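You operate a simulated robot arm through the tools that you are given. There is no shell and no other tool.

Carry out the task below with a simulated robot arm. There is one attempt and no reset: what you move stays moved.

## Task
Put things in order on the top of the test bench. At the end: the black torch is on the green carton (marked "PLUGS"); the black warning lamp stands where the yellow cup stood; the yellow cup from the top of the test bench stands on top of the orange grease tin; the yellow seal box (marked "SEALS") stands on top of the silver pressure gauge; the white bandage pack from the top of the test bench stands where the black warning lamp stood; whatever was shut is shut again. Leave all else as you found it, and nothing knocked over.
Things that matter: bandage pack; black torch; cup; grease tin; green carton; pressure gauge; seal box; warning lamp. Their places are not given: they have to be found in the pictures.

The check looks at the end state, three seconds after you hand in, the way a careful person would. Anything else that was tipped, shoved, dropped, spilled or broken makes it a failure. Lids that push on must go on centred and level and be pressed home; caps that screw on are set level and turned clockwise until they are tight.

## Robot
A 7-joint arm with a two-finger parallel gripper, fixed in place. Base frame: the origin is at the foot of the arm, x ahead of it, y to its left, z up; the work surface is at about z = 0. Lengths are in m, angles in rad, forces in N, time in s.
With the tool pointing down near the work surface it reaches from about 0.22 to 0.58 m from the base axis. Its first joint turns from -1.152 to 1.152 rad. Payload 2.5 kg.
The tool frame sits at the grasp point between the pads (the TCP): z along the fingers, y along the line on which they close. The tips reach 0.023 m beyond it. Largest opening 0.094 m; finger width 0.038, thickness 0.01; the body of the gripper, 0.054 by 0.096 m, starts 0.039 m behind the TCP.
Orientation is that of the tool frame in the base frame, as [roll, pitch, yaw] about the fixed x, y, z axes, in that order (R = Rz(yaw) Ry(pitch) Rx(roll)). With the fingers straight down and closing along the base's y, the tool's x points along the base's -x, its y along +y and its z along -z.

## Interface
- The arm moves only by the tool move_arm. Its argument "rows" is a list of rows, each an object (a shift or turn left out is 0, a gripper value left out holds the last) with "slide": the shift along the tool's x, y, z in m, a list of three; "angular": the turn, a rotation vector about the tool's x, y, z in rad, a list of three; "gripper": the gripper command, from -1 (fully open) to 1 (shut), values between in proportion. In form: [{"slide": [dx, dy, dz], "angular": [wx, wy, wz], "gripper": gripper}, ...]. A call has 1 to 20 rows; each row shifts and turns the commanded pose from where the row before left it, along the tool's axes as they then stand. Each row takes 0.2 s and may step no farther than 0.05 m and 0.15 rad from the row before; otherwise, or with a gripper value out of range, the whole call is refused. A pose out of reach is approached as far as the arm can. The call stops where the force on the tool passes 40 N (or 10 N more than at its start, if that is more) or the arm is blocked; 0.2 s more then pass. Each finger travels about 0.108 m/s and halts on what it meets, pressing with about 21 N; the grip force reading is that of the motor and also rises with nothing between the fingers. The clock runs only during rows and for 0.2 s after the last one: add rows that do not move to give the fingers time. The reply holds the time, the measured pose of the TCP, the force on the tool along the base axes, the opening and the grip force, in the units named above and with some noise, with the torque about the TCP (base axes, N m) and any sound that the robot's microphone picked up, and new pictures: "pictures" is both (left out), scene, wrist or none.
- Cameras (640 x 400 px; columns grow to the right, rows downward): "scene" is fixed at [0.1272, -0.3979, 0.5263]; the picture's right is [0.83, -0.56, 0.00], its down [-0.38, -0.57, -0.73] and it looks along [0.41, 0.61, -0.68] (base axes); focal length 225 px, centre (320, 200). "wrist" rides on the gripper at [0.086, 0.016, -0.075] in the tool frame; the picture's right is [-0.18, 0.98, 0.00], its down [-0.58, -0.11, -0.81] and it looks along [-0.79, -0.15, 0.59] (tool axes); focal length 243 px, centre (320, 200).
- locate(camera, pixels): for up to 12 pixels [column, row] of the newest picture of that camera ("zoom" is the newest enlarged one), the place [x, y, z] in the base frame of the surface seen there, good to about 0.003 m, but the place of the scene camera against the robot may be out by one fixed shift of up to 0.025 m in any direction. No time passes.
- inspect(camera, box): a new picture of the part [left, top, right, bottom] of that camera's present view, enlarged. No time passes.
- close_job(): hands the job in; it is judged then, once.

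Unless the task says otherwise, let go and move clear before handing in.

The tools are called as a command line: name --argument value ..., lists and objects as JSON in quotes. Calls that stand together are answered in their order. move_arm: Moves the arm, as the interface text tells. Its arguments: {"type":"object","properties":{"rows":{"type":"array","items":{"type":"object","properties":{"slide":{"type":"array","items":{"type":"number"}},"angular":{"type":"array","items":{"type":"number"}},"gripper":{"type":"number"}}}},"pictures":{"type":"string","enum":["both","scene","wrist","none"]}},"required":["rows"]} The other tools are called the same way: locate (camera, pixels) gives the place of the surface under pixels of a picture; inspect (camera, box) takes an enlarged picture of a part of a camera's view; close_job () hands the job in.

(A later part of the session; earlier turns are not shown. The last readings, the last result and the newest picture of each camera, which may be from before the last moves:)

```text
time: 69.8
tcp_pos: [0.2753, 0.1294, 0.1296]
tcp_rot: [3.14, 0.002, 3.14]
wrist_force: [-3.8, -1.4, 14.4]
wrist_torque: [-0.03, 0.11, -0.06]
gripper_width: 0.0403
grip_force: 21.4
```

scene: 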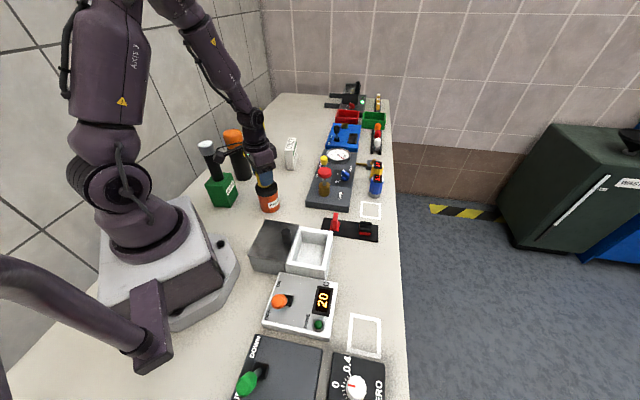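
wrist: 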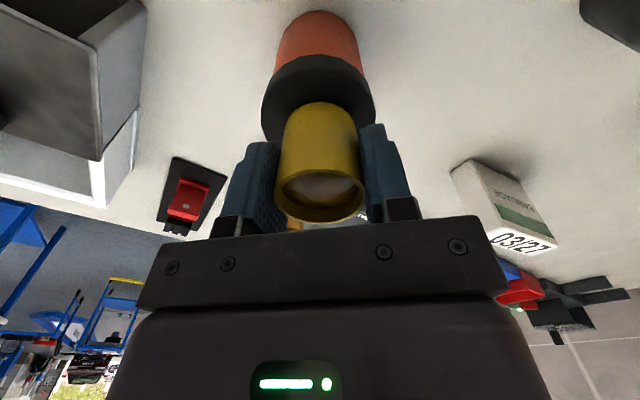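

Contact at z≈0.130 (Fz +14 N). I'll ease off half a millimetre and release gently.

move_arm --rows '[{"slide": [0, 0, -0.0006]}, {}, {"gripper": 0.1}, {"gripper": 0.0}, {"gripper": -0.15}, {"gripper": -0.4}, {"gripper": -0.7}, {}]'

inspect --camera "scene" --box '[220, 130, 320, 220]'

```text
time: 71.6
tcp_pos: [0.274, 0.1292, 0.1295]
tcp_rot: [-3.14, -0.001, 3.14]
wrist_force: [0.5, 0.4, 0.3]
wrist_torque: [0.0, 0.0, 0.0]
gripper_width: 0.0801
grip_force: 0.1
```

scene: 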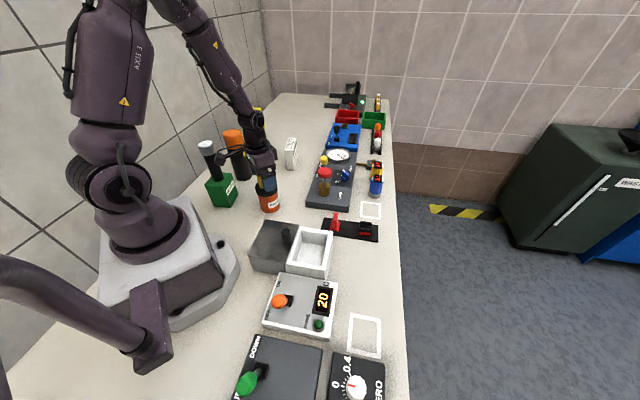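
wrist: 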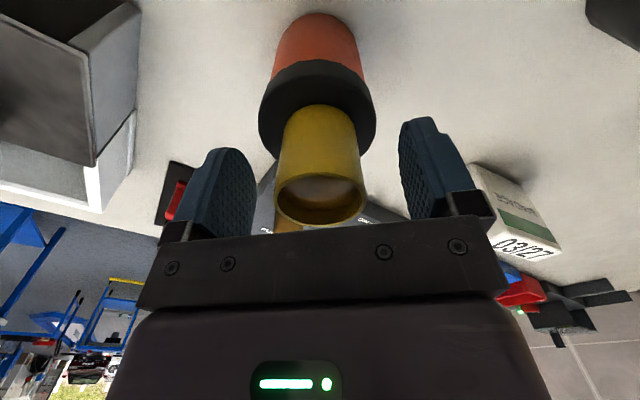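

```text
4.44 times, centred on (270, 175) of scene
```

zoom: 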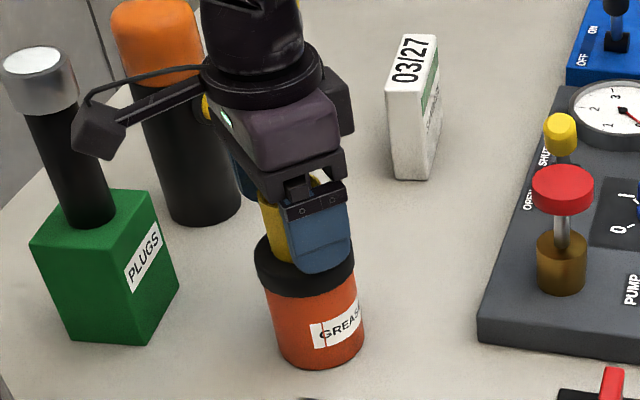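

The cup stands on the tin. I'll rise straight up, then take a viewing position for the warning lamp.

move_arm --rows '[{"gripper": -1}, {"slide": [0, 0, -0.01]}, {"slide": [0, 0, -0.03]}, {"slide": [0, 0, -0.04]}, {"slide": [0, 0, -0.04]}, {"slide": [0, 0, -0.04]}, {"slide": [0, 0, -0.04]}, {"slide": [0.027, 0.024, 0]}, {"slide": [0.027, 0.024, 0]}, {"slide": [0.027, 0.024, 0]}, {"slide": [0.027, 0.024, 0]}, {"angular": [0, 0, -0.1336]}, {"angular": [0, 0, -0.1336]}, {"angular": [0, 0, -0.1336]}, {"angular": [0, 0, -0.1336]}, {"angular": [0, 0, -0.1336]}, {"angular": [0, 0, -0.1336]}, {"angular": [0, 0, -0.1336]}, {}]'

inspect --camera "wrist" --box '[220, 30, 420, 190]'

inspect --camera "scene" --box '[190, 110, 310, 220]'

```text
time: 75.6
tcp_pos: [0.1656, 0.2251, 0.3302]
tcp_rot: [-3.141, 0.0, -2.204]
wrist_force: [0.1, 0.4, 0.2]
wrist_torque: [-0.03, -0.01, 0.01]
gripper_width: 0.094
grip_force: 0.1
```

scene: 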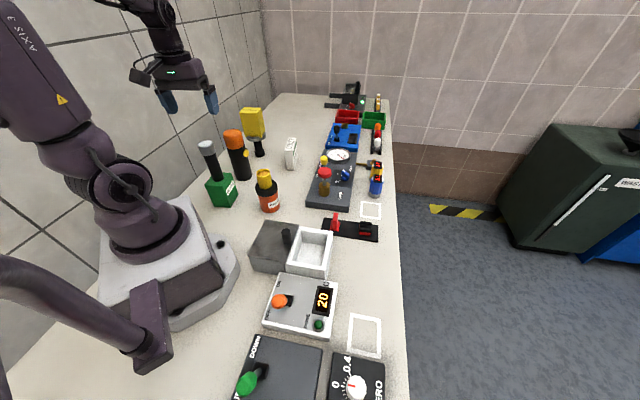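
wrist: 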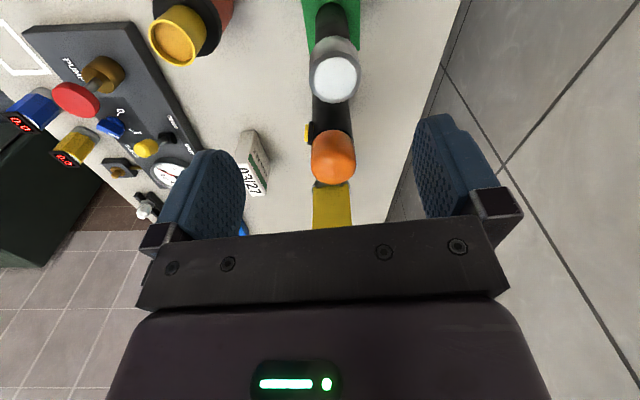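

```text
2.50 times, centred on (320, 110) of wrist
```

zoom: 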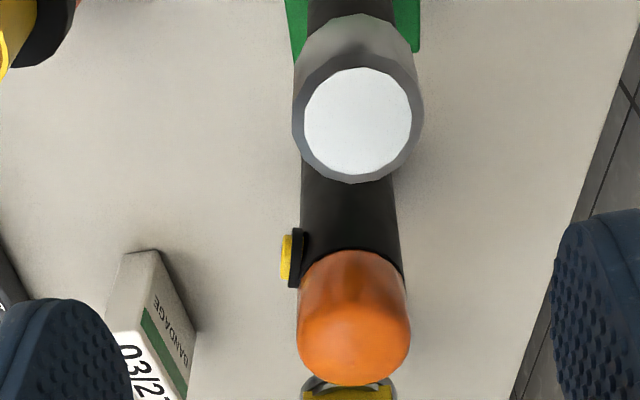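

```text
3.64 times, centred on (250, 165) of scene
```

zoom: 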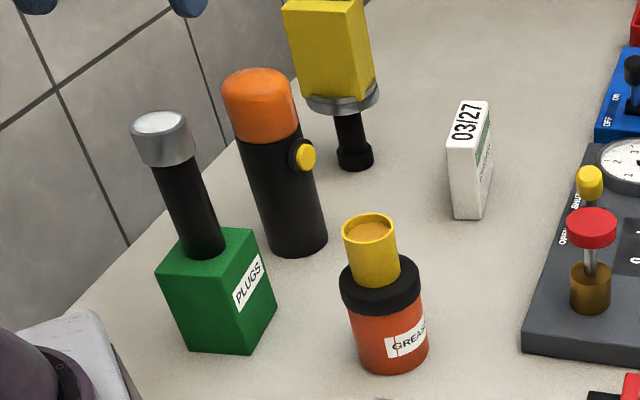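

All three moved items stand properly. The lamp's yellow button faces picture-left at (306,131), about −36° in base terms, so I'll grip at roughly a right angle to it. First I'll measure the lamp.

locate --camera "wrist" --pixels '[[333, 145], [333, 155], [333, 165], [333, 175], [333, 180], [313, 155], [354, 155], [332, 120], [332, 108], [305, 133], [338, 78]]'

locate --camera "scene" --pixels '[[232, 131], [232, 145], [225, 138], [241, 138], [238, 160], [242, 177], [235, 176], [247, 153], [247, 172], [232, 133]]'

```text
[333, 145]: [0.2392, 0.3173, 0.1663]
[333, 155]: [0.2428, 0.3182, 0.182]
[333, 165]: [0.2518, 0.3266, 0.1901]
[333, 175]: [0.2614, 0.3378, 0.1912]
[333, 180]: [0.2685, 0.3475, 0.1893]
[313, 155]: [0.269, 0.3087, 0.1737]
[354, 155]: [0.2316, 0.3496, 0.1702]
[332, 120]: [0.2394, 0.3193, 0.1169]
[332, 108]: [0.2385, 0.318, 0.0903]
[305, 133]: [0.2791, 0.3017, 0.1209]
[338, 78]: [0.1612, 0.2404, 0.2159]
```

```text
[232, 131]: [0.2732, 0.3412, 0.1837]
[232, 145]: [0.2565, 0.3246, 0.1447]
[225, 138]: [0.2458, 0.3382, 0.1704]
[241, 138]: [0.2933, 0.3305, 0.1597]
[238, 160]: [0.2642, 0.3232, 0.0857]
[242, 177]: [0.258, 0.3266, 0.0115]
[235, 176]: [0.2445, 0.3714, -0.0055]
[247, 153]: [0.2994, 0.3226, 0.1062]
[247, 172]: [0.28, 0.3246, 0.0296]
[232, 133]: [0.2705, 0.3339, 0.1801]
```

The lamp is about 55 mm wide and 191 mm tall, near (0.253, 0.335), but estimates scatter by several millimetres. I'll turn to yaw 2.69 and move above it at height for a better top view.

move_arm --rows '[{"angular": [0, 0, 0.1389]}, {"angular": [0, 0, 0.1389]}, {"angular": [0, 0, 0.1389]}, {"angular": [0, 0, 0.1389]}, {"angular": [0, 0, 0.1389]}, {"angular": [0, 0, 0.1389]}, {"angular": [0, 0, 0.1389]}, {"angular": [0, 0, 0.1389]}, {"angular": [0, 0, 0.1389]}, {"angular": [0, 0, 0.1389]}, {"slide": [-0.0075, 0.0347, 0]}, {"slide": [-0.0075, 0.0347, 0]}, {"slide": [-0.0075, 0.0347, 0]}, {"slide": [-0.0075, 0.0347, 0]}, {}]'

inspect --camera "wrist" --box '[220, 0, 420, 140]'

```text
time: 78.8
tcp_pos: [0.2543, 0.3362, 0.3308]
tcp_rot: [-3.141, -0.001, 2.686]
wrist_force: [0.2, -1.0, 0.1]
wrist_torque: [0.01, 0.01, -0.02]
gripper_width: 0.0941
grip_force: 0.0
```

scene: 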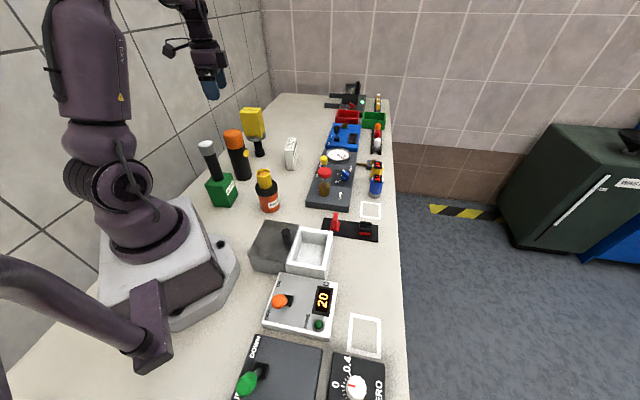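
wrist: 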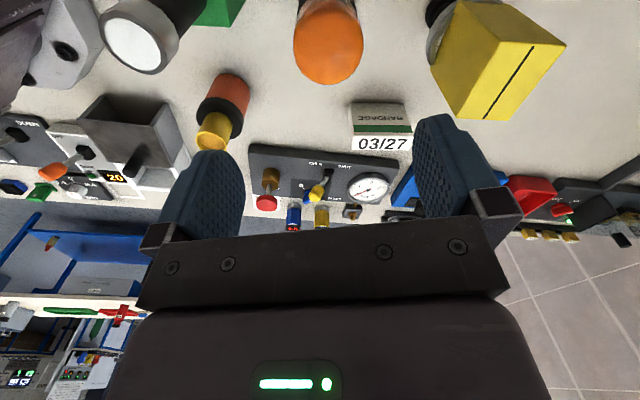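

```text
2.86 times, centred on (320, 70) of wrist
```

zoom: 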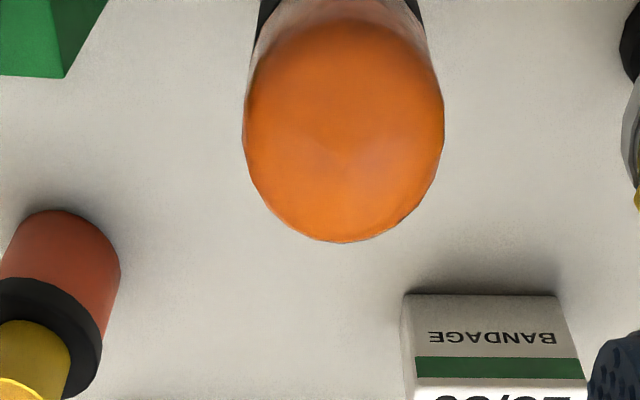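

The dome is centred near zoom (344,130). I'll sample the dome surface with locate to pin down its axis.

locate --camera "wrist" --pixels '[[328, 20], [328, 30], [328, 40], [328, 50], [328, 60], [328, 70], [328, 80], [300, 50], [310, 50], [345, 50], [355, 50], [360, 50]]'

```text
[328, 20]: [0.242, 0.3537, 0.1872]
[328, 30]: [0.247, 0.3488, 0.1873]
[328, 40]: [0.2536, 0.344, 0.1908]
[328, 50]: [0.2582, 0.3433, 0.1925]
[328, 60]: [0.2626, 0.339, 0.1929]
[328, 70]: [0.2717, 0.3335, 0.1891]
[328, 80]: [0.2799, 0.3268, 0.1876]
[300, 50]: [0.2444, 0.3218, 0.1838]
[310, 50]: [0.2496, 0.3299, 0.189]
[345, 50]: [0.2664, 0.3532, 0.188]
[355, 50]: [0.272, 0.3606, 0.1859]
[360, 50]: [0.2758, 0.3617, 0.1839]
```

The lamp axis is at (0.260, 0.3405), top z≈0.193. I'll shift to centre and lower partway, then check the gaps.

move_arm --rows '[{"slide": [-0.0035, 0.0064, 0]}, {"slide": [0, 0, 0.04]}, {"slide": [0, 0, 0.04]}, {}]' --pictures "both"

inspect --camera "scene" --box '[180, 70, 290, 210]'

```text
time: 79.8
tcp_pos: [0.2583, 0.3426, 0.2501]
tcp_rot: [-3.141, 0.001, 2.686]
wrist_force: [-0.5, 0.1, 0.4]
wrist_torque: [0.01, -0.03, 0.0]
gripper_width: 0.094
grip_force: 0.1
```

scene: 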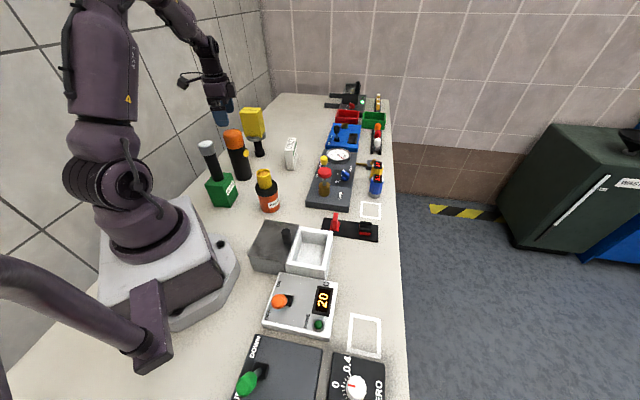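
wrist: 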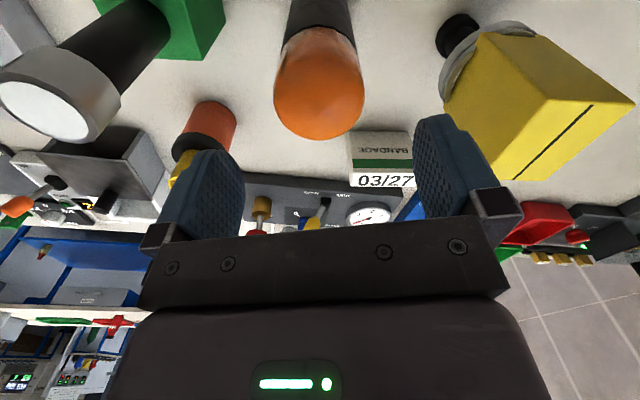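

```text
2.86 times, centred on (235, 140) of scene
```

zoom: 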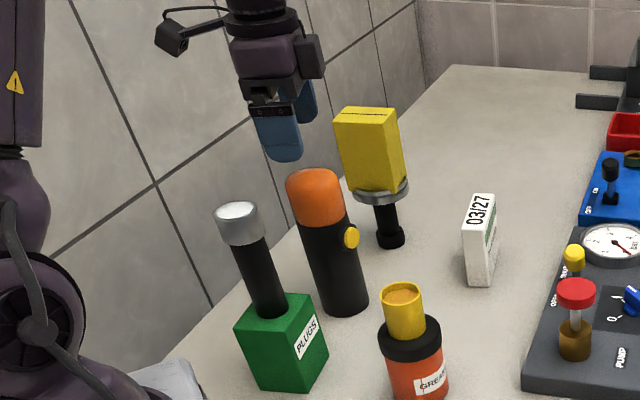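

The dome is centred between the fingers to about 1 mm, with clear gaps to the torch and seal box. Descending to z≈0.162 and closing.

move_arm --rows '[{"slide": [0, 0, 0.03]}, {"slide": [0, 0, 0.03]}, {"slide": [0, 0, 0.02]}, {"slide": [0, 0, 0.008]}, {}]' --pictures "both"

inspect --camera "scene" --box '[200, 110, 280, 190]'

```text
time: 81.0
tcp_pos: [0.261, 0.3406, 0.1617]
tcp_rot: [-3.141, 0.0, 2.686]
wrist_force: [0.1, -0.2, 0.5]
wrist_torque: [-0.01, -0.04, 0.03]
gripper_width: 0.0941
grip_force: 0.2
```

scene: 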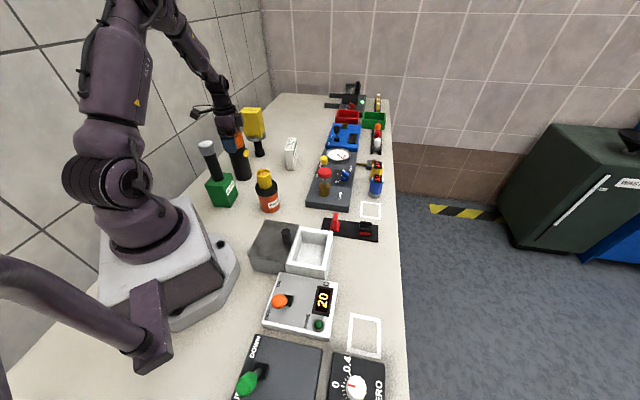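
wrist: 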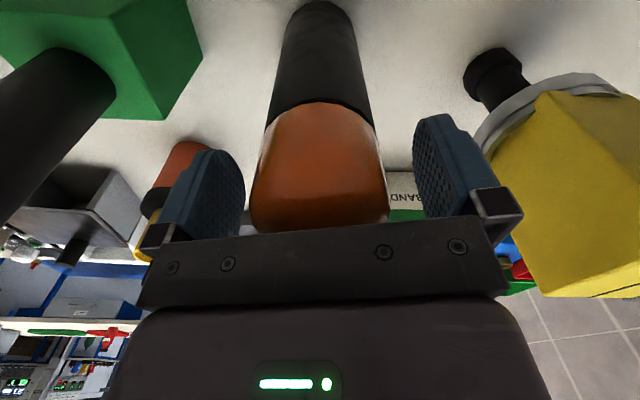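

```text
5.00 times, centred on (240, 150) of scene
```

zoom: 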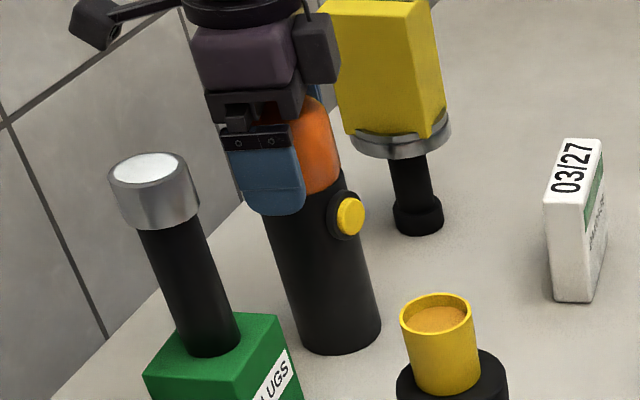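

The fingers straddle the dome and the button is off to the side. Closing.

move_arm --rows '[{"gripper": -0.5}, {"gripper": -0.3}, {"gripper": 1}, {}, {}]' --pictures "wrist"

```text
time: 82.2
tcp_pos: [0.2584, 0.3415, 0.16]
tcp_rot: [3.142, 0.001, 2.687]
wrist_force: [-0.4, 0.6, 0.5]
wrist_torque: [-0.02, 0.0, 0.01]
gripper_width: 0.0619
grip_force: 21.1
```

wrist: 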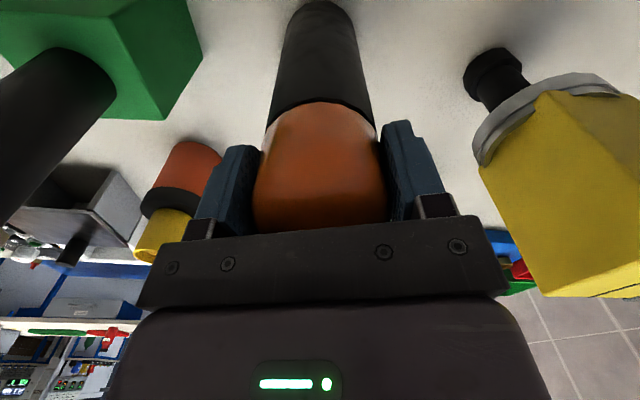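

The lamp is gripped (0.062 wide). I'll lift it straight up until its base is about 0.19 m above the bench.

move_arm --rows '[{"slide": [0, 0, -0.005]}, {"slide": [0, 0, -0.015]}, {"slide": [0, 0, -0.03]}, {"slide": [0, 0, -0.04]}, {"slide": [0, 0, -0.04]}, {"slide": [0, 0, -0.035]}, {"slide": [0, 0, -0.025]}, {}]' --pictures "both"

```text
time: 84.0
tcp_pos: [0.2601, 0.3393, 0.3494]
tcp_rot: [3.142, -0.001, 2.686]
wrist_force: [0.0, -0.5, -2.6]
wrist_torque: [-0.01, 0.02, -0.03]
gripper_width: 0.0615
grip_force: 21.4
```

scene: 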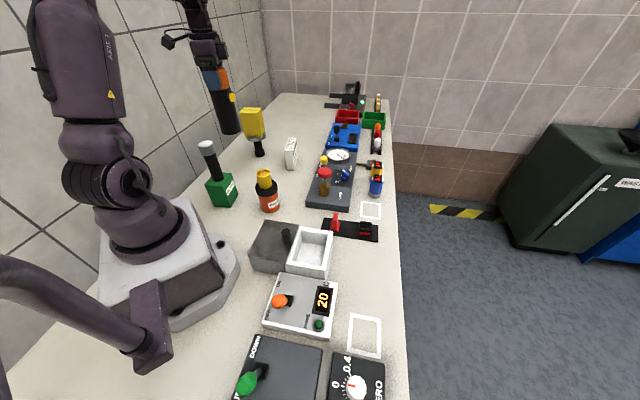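
wrist: 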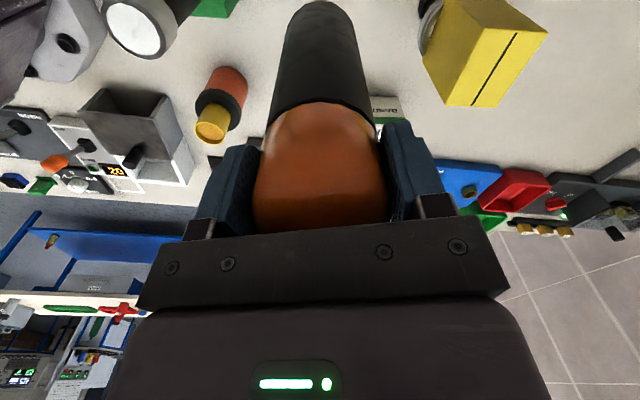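

The lamp hangs straight with a firm grip. I'll carry it across to the cup's former spot at (0.3935, −0.2365).

move_arm --rows '[{"slide": [-0.0134, -0.0164, 0]}, {"slide": [-0.0267, -0.0328, 0]}, {"slide": [-0.0267, -0.0328, 0]}, {"slide": [-0.0267, -0.0328, 0]}, {"slide": [-0.0267, -0.0328, 0]}, {"slide": [-0.0267, -0.0328, 0]}, {"slide": [-0.0267, -0.0328, 0]}, {"slide": [-0.0267, -0.0328, 0]}, {"slide": [-0.0267, -0.0328, 0]}, {"slide": [-0.0267, -0.0328, 0]}, {"slide": [-0.0267, -0.0328, 0]}, {"slide": [-0.0267, -0.0328, 0]}, {"slide": [-0.0267, -0.0328, 0]}, {"slide": [-0.0267, -0.0328, 0]}, {"slide": [-0.0133, -0.0164, 0]}, {}]' --pictures "both"

```text
time: 87.4
tcp_pos: [0.3937, -0.2347, 0.3531]
tcp_rot: [-3.141, -0.001, 2.686]
wrist_force: [-0.2, 0.2, -2.0]
wrist_torque: [0.01, -0.01, -0.02]
gripper_width: 0.0615
grip_force: 20.8
```

scene: 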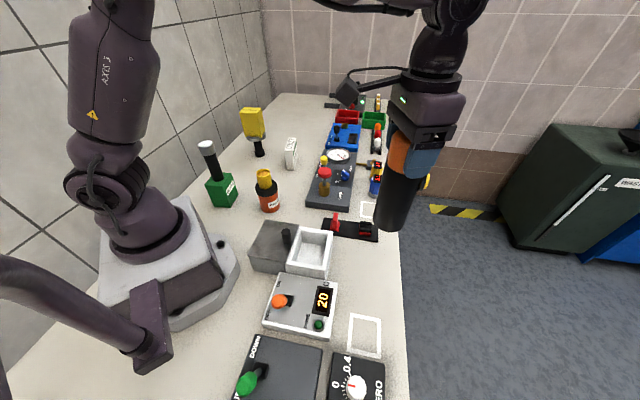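
wrist: 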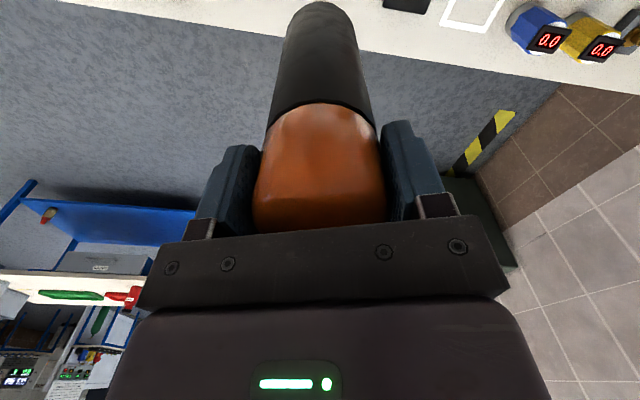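

The lamp is above the cup's old spot within 2 mm, and that spot is 7 cm from the bench edge. Lowering to just above the surface.

move_arm --rows '[{"slide": [0, -0.0015, 0.02]}, {"slide": [0, 0, 0.035]}, {"slide": [0, 0, 0.04]}, {"slide": [0, 0, 0.035]}, {"slide": [0, 0, 0.025]}, {"slide": [0, 0, 0.015]}, {"slide": [0, 0, 0.008]}, {"slide": [0, 0, 0.004]}, {}]' --pictures "both"

inspect --camera "scene" --box '[330, 160, 430, 300]'

```text
time: 89.4
tcp_pos: [0.3936, -0.2357, 0.1692]
tcp_rot: [3.141, 0.0, 2.686]
wrist_force: [0.1, 1.5, -2.1]
wrist_torque: [-0.04, -0.03, -0.03]
gripper_width: 0.0617
grip_force: 21.7
```

scene: 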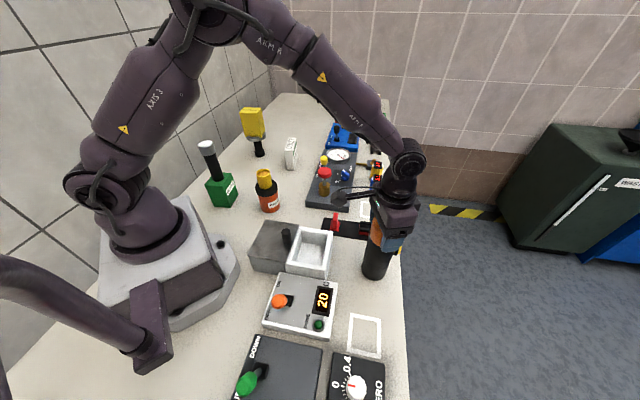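
wrist: 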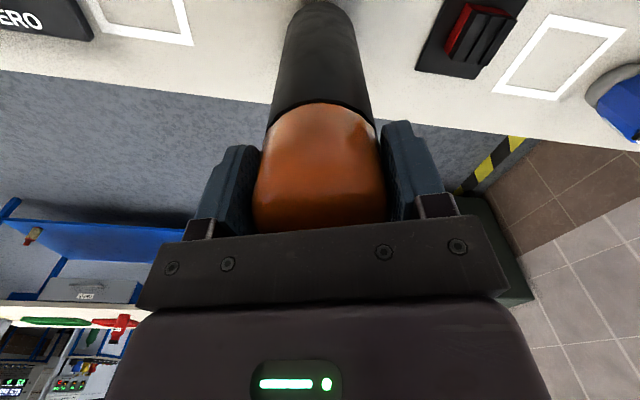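

```text
2.86 times, centred on (380, 230) of scene
```

zoom: 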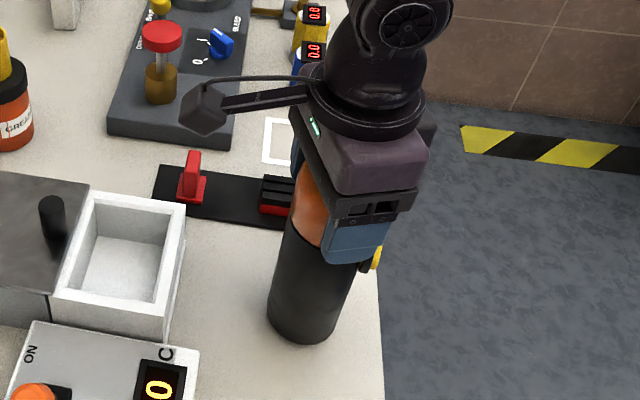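

The lamp's base is just above the bench at the right place. Lowering slowly to contact.

move_arm --rows '[{"slide": [0, 0, 0.003]}, {"slide": [0, 0, 0.002]}, {"slide": [0, 0, 0.001]}, {}]' --pictures "none"

```text
time: 90.4
tcp_pos: [0.392, -0.2372, 0.1616]
tcp_rot: [-3.14, -0.001, 2.686]
wrist_force: [-0.3, 0.4, -2.0]
wrist_torque: [-0.02, -0.03, 0.0]
gripper_width: 0.0617
grip_force: 21.2
```

move_arm --rows '[{"slide": [0, 0, 0.001]}, {}]' --pictures "none"

```text
time: 91.0
tcp_pos: [0.3913, -0.2373, 0.1602]
tcp_rot: [3.141, -0.002, 2.687]
wrist_force: [-0.6, -0.6, -2.8]
wrist_torque: [0.02, 0.01, -0.04]
gripper_width: 0.0614
grip_force: 21.1
```

move_arm --rows '[{"slide": [0, 0, 0.001]}, {}]' --pictures "none"

```text
time: 91.6
tcp_pos: [0.3931, -0.2386, 0.1618]
tcp_rot: [-3.141, 0.001, 2.686]
wrist_force: [-0.7, 0.4, -0.3]
wrist_torque: [0.01, 0.03, 0.0]
gripper_width: 0.0614
grip_force: 20.8
```

move_arm --rows '[{"slide": [0, 0, 0.0007]}, {}]' --pictures "none"

```text
time: 92.2
tcp_pos: [0.3943, -0.2384, 0.1604]
tcp_rot: [-3.139, 0.002, 2.685]
wrist_force: [-3.4, 3.3, 12.7]
wrist_torque: [0.39, 0.2, 0.02]
gripper_width: 0.0615
grip_force: 20.7
```

The lamp is on the bench (Fz +12.7 N). I'll ease off slightly and open the fingers.

move_arm --rows '[{"slide": [0, 0, -0.0006]}, {}, {"gripper": -0.35}, {"gripper": -0.5}, {"gripper": -0.75}, {"gripper": -1}, {}]' --pictures "both"

inspect --camera "scene" --box '[330, 160, 430, 300]'

```text
time: 93.8
tcp_pos: [0.3924, -0.238, 0.1603]
tcp_rot: [-3.141, 0.001, 2.684]
wrist_force: [0.4, 0.4, 0.6]
wrist_torque: [0.01, -0.02, -0.01]
gripper_width: 0.0939
grip_force: 0.0
```

scene: 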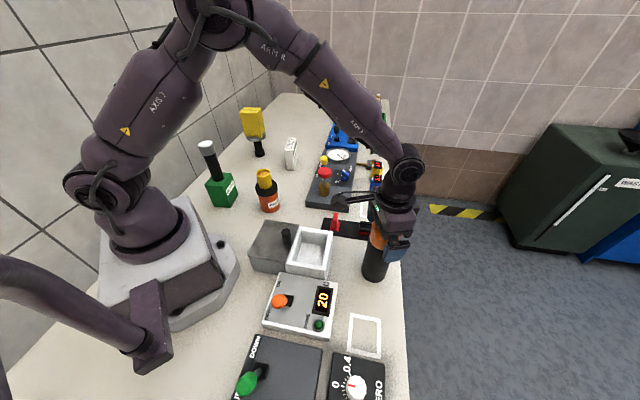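
wrist: 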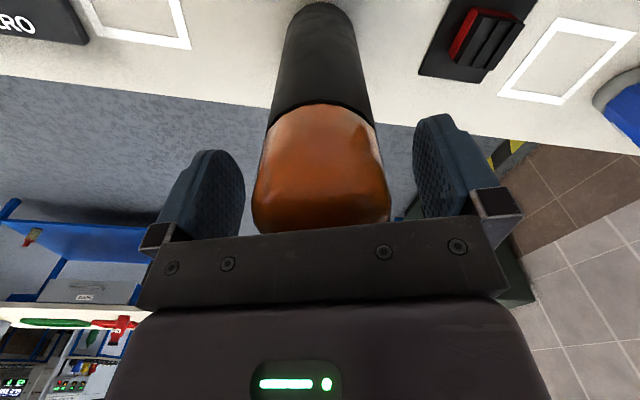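

```text
2.86 times, centred on (380, 230) of scene
```

zoom: 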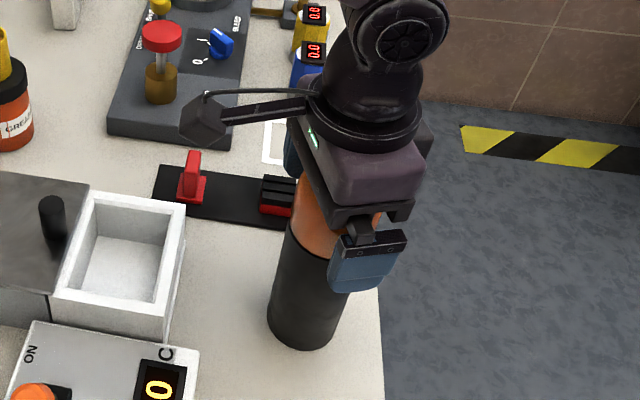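

The lamp stands at the cup's old place, released. I'll rise straight up and travel to view the bandage pack.

move_arm --rows '[{"slide": [0, 0, -0.01]}, {"slide": [0, 0, -0.03]}, {"slide": [0, 0, -0.05]}, {"slide": [0, 0, -0.05]}, {"slide": [0.02025, 0.03605, 0]}, {"slide": [0.02025, 0.03605, 0]}, {"slide": [0.02025, 0.03605, 0]}, {"slide": [0.02025, 0.03605, 0]}, {"slide": [0.02025, 0.03605, 0]}, {"slide": [0.02025, 0.03605, 0]}, {"slide": [0.02025, 0.03605, 0]}, {"slide": [0.02025, 0.03605, 0]}, {"slide": [0.02025, 0.03605, 0]}, {"slide": [0.02025, 0.03605, 0]}, {"slide": [0.02025, 0.03605, 0]}, {"slide": [0.02025, 0.03605, 0]}, {"slide": [0.02025, 0.03605, 0]}, {"slide": [0.02025, 0.03605, 0]}, {}]' --pictures "both"

inspect --camera "wrist" --box '[220, 0, 460, 180]'

inspect --camera "scene" --box '[330, 190, 430, 300]'

```text
time: 97.8
tcp_pos: [0.3615, 0.3418, 0.2994]
tcp_rot: [-3.14, 0.0, 2.686]
wrist_force: [-0.1, 0.1, -0.7]
wrist_torque: [-0.01, 0.0, -0.01]
gripper_width: 0.0939
grip_force: 0.1
```

scene: 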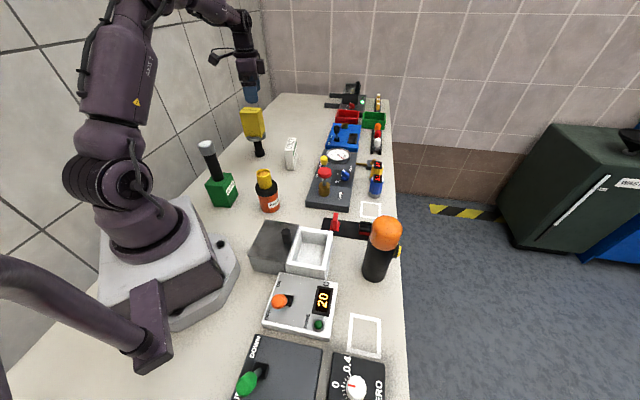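
wrist: 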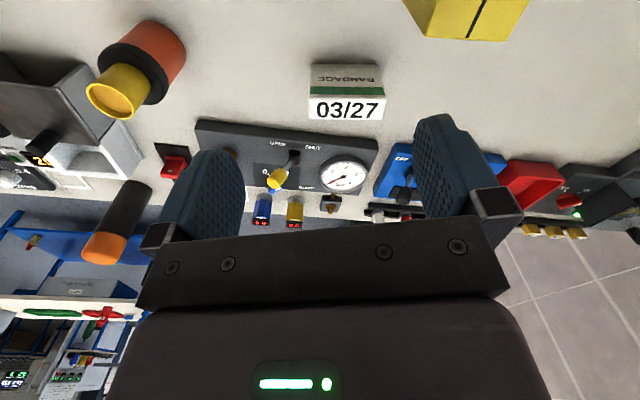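

```text
2.22 times, centred on (340, 90) of wrist
```

zoom: 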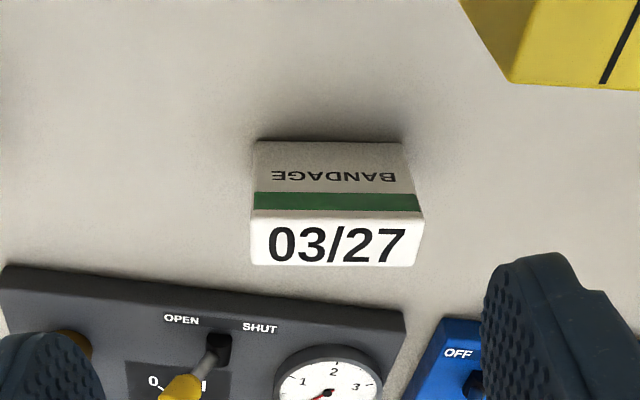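

```text
3.64 times, centred on (380, 245) of scene
```

zoom: 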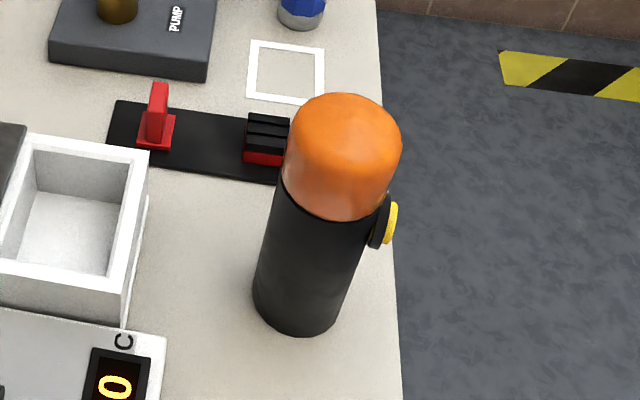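

The lamp stands upright with nothing disturbed. The pack's top face is at zoom (250–424, 210–267); I'll confirm its corners with locate.

locate --camera "wrist" --pixels '[[310, 99], [385, 96], [381, 118], [311, 118], [346, 108], [346, 75], [312, 68], [376, 67], [322, 108], [371, 108]]'

inspect --camera "wrist" --box '[290, 50, 410, 130]'

inspect --camera "scene" --box '[260, 120, 320, 180]'

```text
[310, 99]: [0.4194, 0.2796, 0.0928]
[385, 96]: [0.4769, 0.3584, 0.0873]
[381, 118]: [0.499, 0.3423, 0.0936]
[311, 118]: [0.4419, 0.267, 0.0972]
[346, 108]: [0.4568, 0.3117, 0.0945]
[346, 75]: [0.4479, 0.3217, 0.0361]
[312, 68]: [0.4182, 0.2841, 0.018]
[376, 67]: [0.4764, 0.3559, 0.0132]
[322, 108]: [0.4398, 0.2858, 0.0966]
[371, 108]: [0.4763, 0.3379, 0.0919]
```

```text
5.00 times, centred on (350, 90) of wrist
```

zoom: 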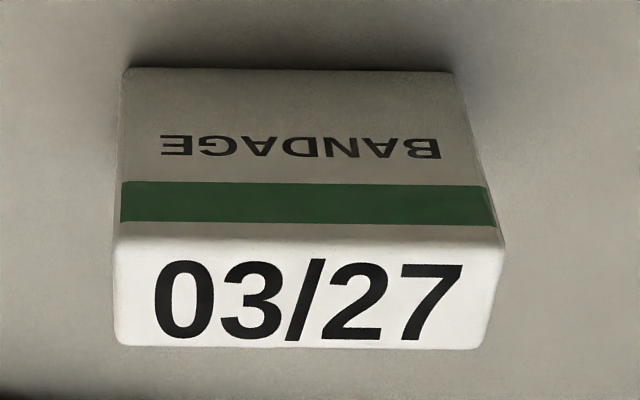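

```text
6.67 times, centred on (290, 150) of scene
```

zoom: 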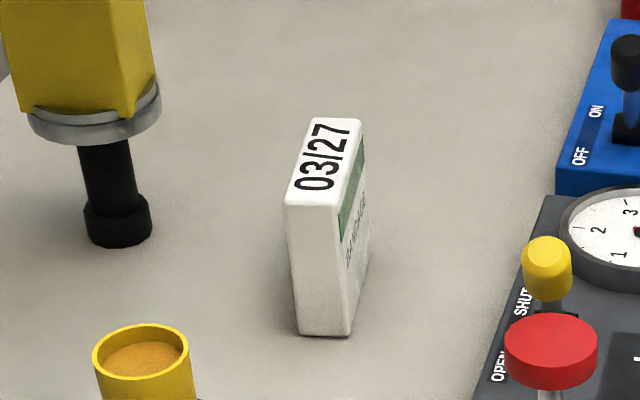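

The pack is about 97×30×94 mm, centred at (0.459, 0.312) with its long side at 0.931 rad. I'll turn the gripper to close across its thin side, and lower a bit before moving outward to stay well within reach.

move_arm --rows '[{"angular": [0, 0, -0.13866]}, {"angular": [0, 0, -0.13866]}, {"angular": [0, 0, -0.13866]}, {"angular": [0, 0, -0.13866]}, {"angular": [0, 0, -0.13866]}, {"angular": [0, 0, -0.13866]}, {"angular": [0, 0, -0.13866]}, {"angular": [0, 0, -0.13866]}, {"angular": [0, 0, -0.13866]}, {"angular": [0, 0, -0.13866]}, {"slide": [-0.0114, -0.0321, 0]}, {"slide": [-0.0114, -0.0321, 0.0]}, {"slide": [0, 0, 0.04]}, {"slide": [-0.0114, -0.0321, 0.0]}, {"slide": [0, 0, 0.04]}, {}]' --pictures "both"

inspect --camera "wrist" --box '[220, 0, 420, 140]'

```text
time: 101.2
tcp_pos: [0.4598, 0.3086, 0.2213]
tcp_rot: [-3.142, 0.0, -2.211]
wrist_force: [-0.3, -0.1, -0.3]
wrist_torque: [0.01, -0.02, 0.01]
gripper_width: 0.094
grip_force: 0.2
```

scene: 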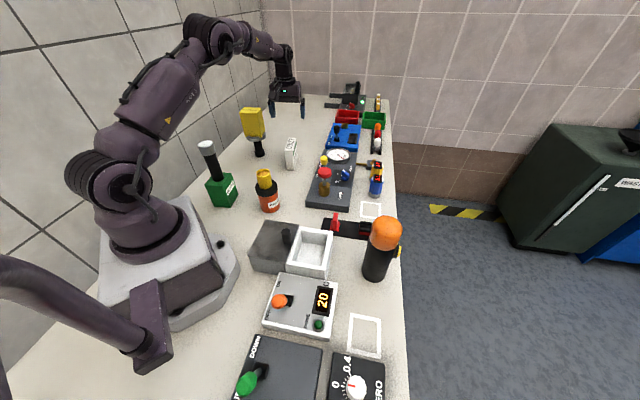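
wrist: 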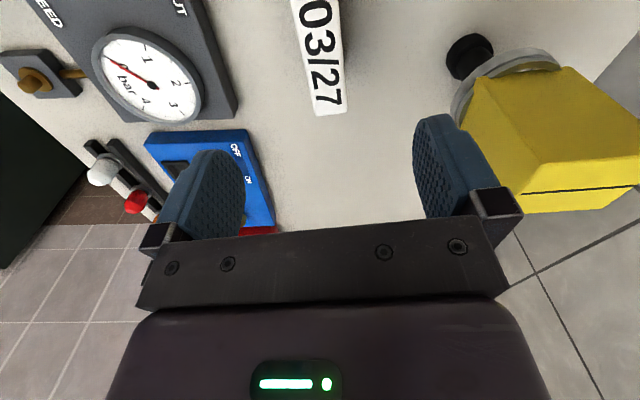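

```text
2.86 times, centred on (320, 70) of wrist
```

zoom: 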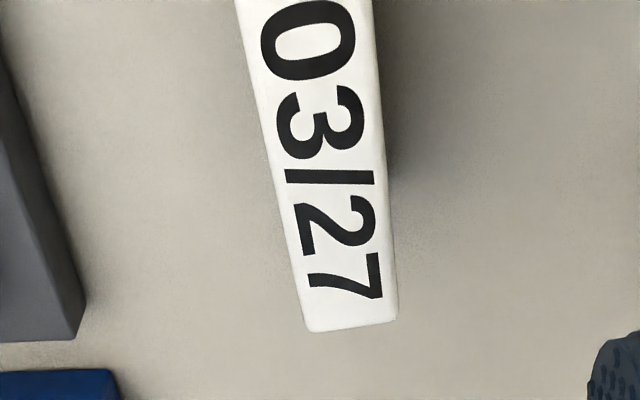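

The pack is centred within 2 mm and 0.026 rad of the gripper. I'll trim that, descend to z≈0.066 and check.

move_arm --rows '[{"slide": [-0.002, 0.0013, 0], "angular": [0, 0, 0.026]}, {"slide": [0, 0, 0.04]}, {"slide": [0, 0, 0.04]}, {"slide": [0, 0, 0.035]}, {"slide": [0, 0, 0.025]}, {"slide": [0, 0, 0.015]}, {}]' --pictures "both"

```text
time: 102.8
tcp_pos: [0.4595, 0.3137, 0.0667]
tcp_rot: [-3.141, 0.0, -2.238]
wrist_force: [0.1, -0.4, -0.1]
wrist_torque: [0.01, 0.03, -0.02]
gripper_width: 0.094
grip_force: 0.0
```

scene: 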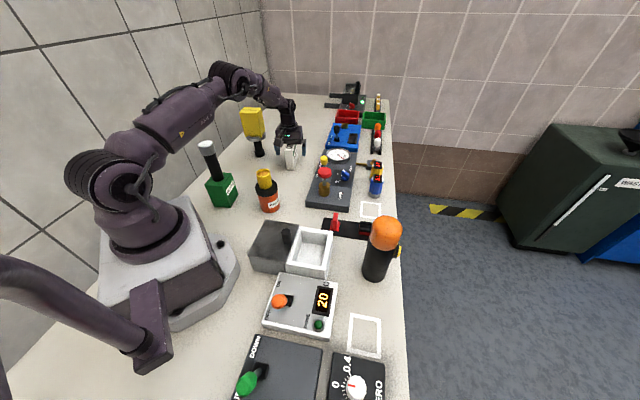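
wrist: 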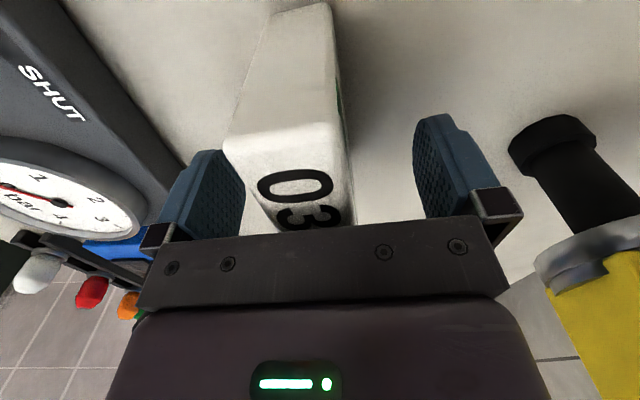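

The pack sits between the pads. Closing gently.

move_arm --rows '[{"gripper": -0.2}, {"gripper": 0.2}, {"gripper": 1}, {}, {}]' --pictures "wrist"

```text
time: 104.0
tcp_pos: [0.4604, 0.3127, 0.0681]
tcp_rot: [-3.141, 0.001, -2.238]
wrist_force: [0.2, -0.5, 0.8]
wrist_torque: [-0.04, -0.04, 0.0]
gripper_width: 0.0318
grip_force: 20.3
```

wrist: 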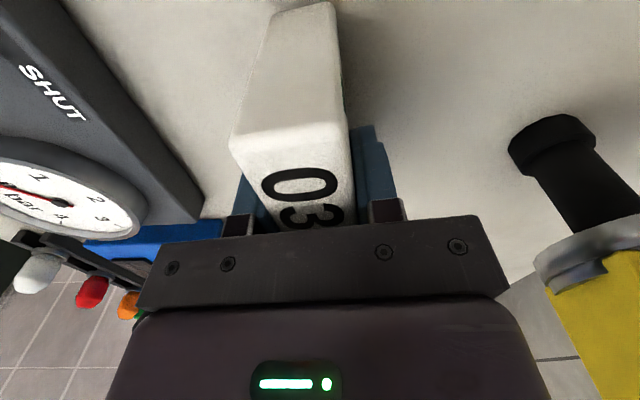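

The pack is gripped (0.032 wide). I'll lift it, bring it inward, and rotate at height to an orientation that keeps the camera housing away from the torch.

move_arm --rows '[{"slide": [0, 0, -0.01]}, {"slide": [0, 0, -0.03]}, {"slide": [0, 0, -0.045]}, {"slide": [0, 0, -0.05]}, {"slide": [0, 0, -0.045]}, {"slide": [0.0319, 0.0173, 0]}, {"slide": [0.0319, 0.0173, 0]}, {"slide": [0.0319, 0.0173, 0]}, {"slide": [0, 0, -0.045]}, {"angular": [0, 0, 0.1359]}, {"angular": [0, 0, 0.1359]}, {"angular": [0, 0, 0.1359]}, {"angular": [0, 0, 0.1359]}, {"angular": [0, 0, 0.1359]}, {"angular": [0, 0, 0.1359]}, {"angular": [0, 0, 0.1359]}, {"angular": [0, 0, 0.1359]}, {"angular": [0, 0, 0.1359]}, {"angular": [0, 0, 0.1359]}, {}]' --pictures "both"

```text
time: 108.2
tcp_pos: [0.3583, 0.2697, 0.2894]
tcp_rot: [3.141, -0.001, 2.684]
wrist_force: [0.7, -0.5, -0.8]
wrist_torque: [0.03, 0.02, -0.02]
gripper_width: 0.0316
grip_force: 20.8
```

scene: 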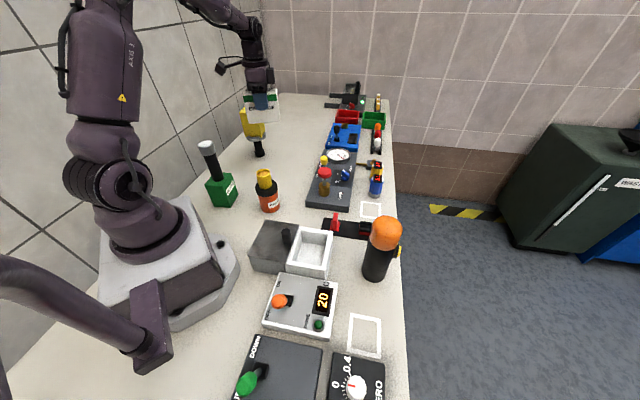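
wrist: 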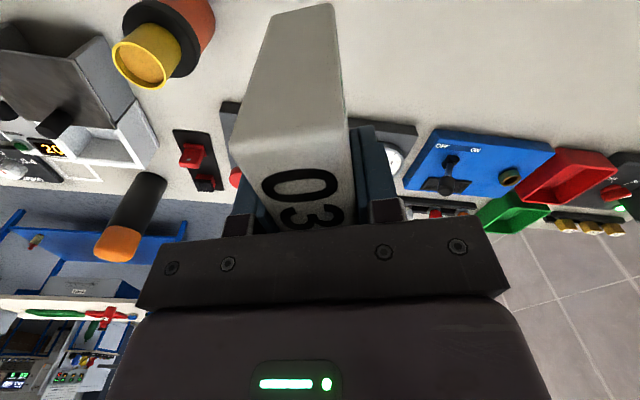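

The pack is held level and oriented as planned. I'll move it over the lamp's former spot (0.260, 0.3405) and begin lowering.

move_arm --rows '[{"slide": [0.0398, 0.0067, 0]}, {"slide": [0.0398, 0.0067, 0]}, {"slide": [0.0398, 0.0067, 0]}, {}, {"slide": [0, 0, 0.03]}, {"slide": [0, 0, 0.04]}, {"slide": [0, 0, 0.03]}, {}]' --pictures "both"

inspect --camera "scene" --box '[190, 90, 290, 210]'

```text
time: 110.0
tcp_pos: [0.2614, 0.3407, 0.1914]
tcp_rot: [-3.14, -0.001, 2.686]
wrist_force: [-0.2, 1.0, -0.9]
wrist_torque: [-0.01, 0.0, -0.01]
gripper_width: 0.0315
grip_force: 21.0
```

scene: 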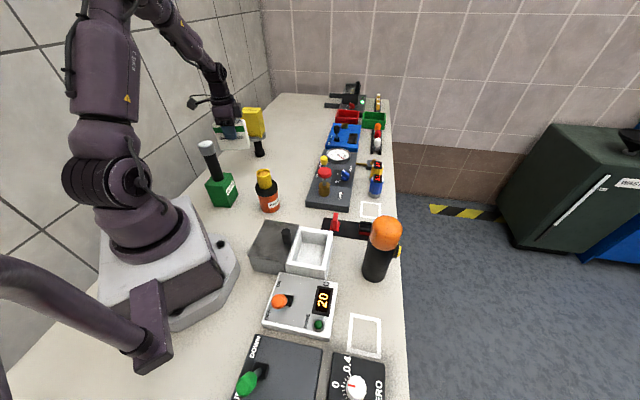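
wrist: 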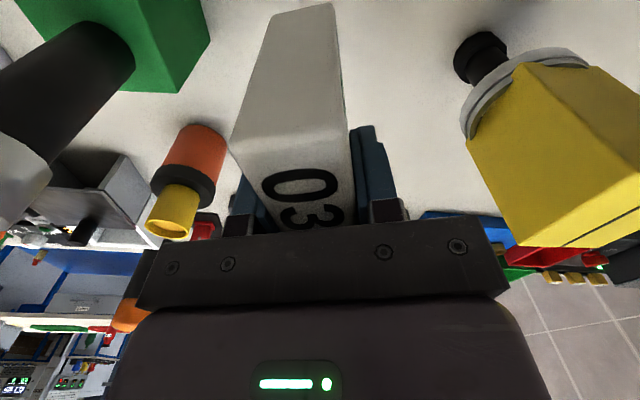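

```text
3.33 times, centred on (240, 150) of scene
```

zoom: 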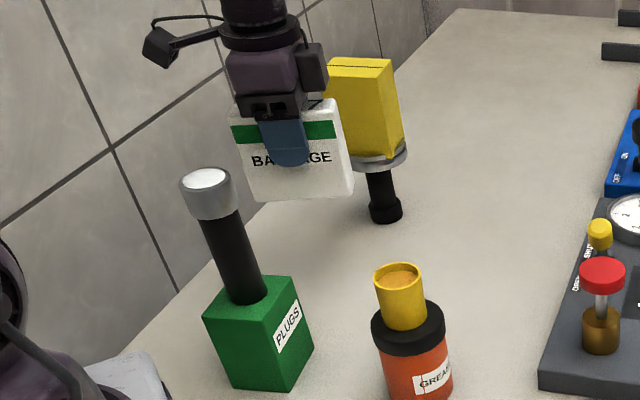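

The pack is over the lamp's old spot, clear of the torch and seal box. Lowering further.

move_arm --rows '[{"slide": [0, 0, 0.035]}, {"slide": [0, 0, 0.035]}, {"slide": [0, 0, 0.025]}, {"slide": [0, 0, 0.013]}, {"slide": [0, 0, 0.006]}, {}]' --pictures "both"

inspect --camera "scene" --box '[190, 110, 290, 210]'

```text
time: 111.4
tcp_pos: [0.2605, 0.3398, 0.0771]
tcp_rot: [-3.141, 0.001, 2.687]
wrist_force: [0.0, 0.2, -0.6]
wrist_torque: [0.0, -0.01, 0.01]
gripper_width: 0.0316
grip_force: 21.1
```

scene: 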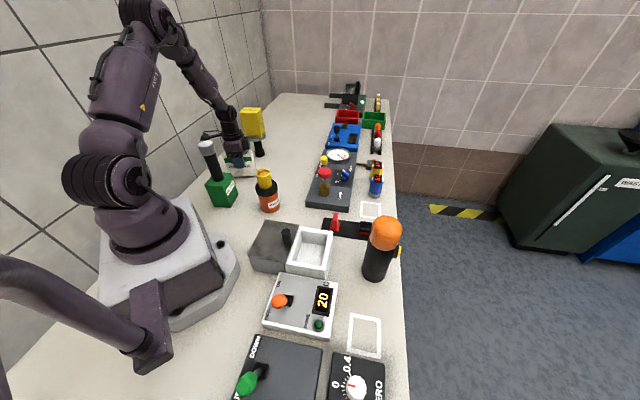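
wrist: 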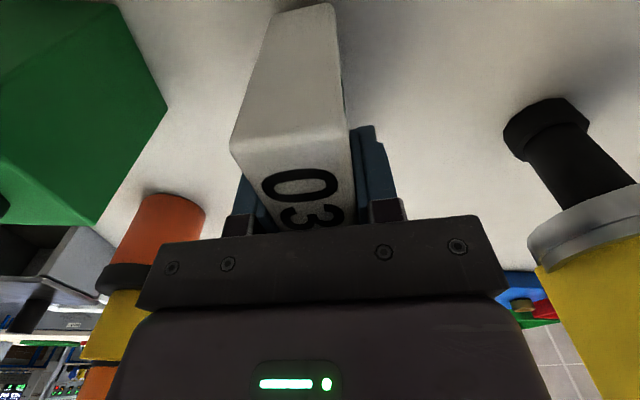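

```text
4.00 times, centred on (240, 160) of scene
```

zoom: 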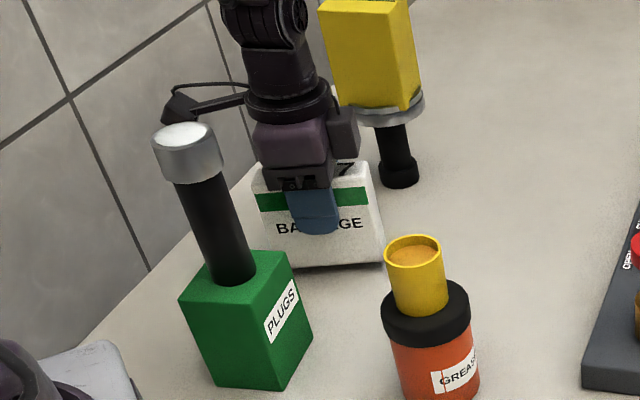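

Now about 9 mm above the bench. Lowering in small steps to contact.

move_arm --rows '[{"slide": [0, 0, 0.003]}, {"slide": [0, 0, 0.003]}, {"slide": [0, 0, 0.0015]}, {}]' --pictures "none"

```text
time: 112.4
tcp_pos: [0.2583, 0.338, 0.0703]
tcp_rot: [-3.141, -0.002, 2.686]
wrist_force: [-0.1, -1.3, -0.6]
wrist_torque: [-0.01, -0.03, 0.02]
gripper_width: 0.0316
grip_force: 21.1
```

move_arm --rows '[{"slide": [0, 0, 0.0012]}, {"slide": [0, 0, 0.001]}, {}]' --pictures "none"

```text
time: 113.2
tcp_pos: [0.259, 0.3392, 0.0675]
tcp_rot: [3.141, 0.0, 2.686]
wrist_force: [0.2, -0.5, -0.5]
wrist_torque: [0.02, -0.03, -0.03]
gripper_width: 0.0318
grip_force: 20.9
```

move_arm --rows '[{"slide": [0, 0, 0.001]}, {}]' --pictures "none"

```text
time: 113.8
tcp_pos: [0.2607, 0.3392, 0.0661]
tcp_rot: [3.141, 0.0, 2.685]
wrist_force: [-1.0, -0.6, 1.6]
wrist_torque: [-0.11, -0.09, -0.03]
gripper_width: 0.0318
grip_force: 21.3
```

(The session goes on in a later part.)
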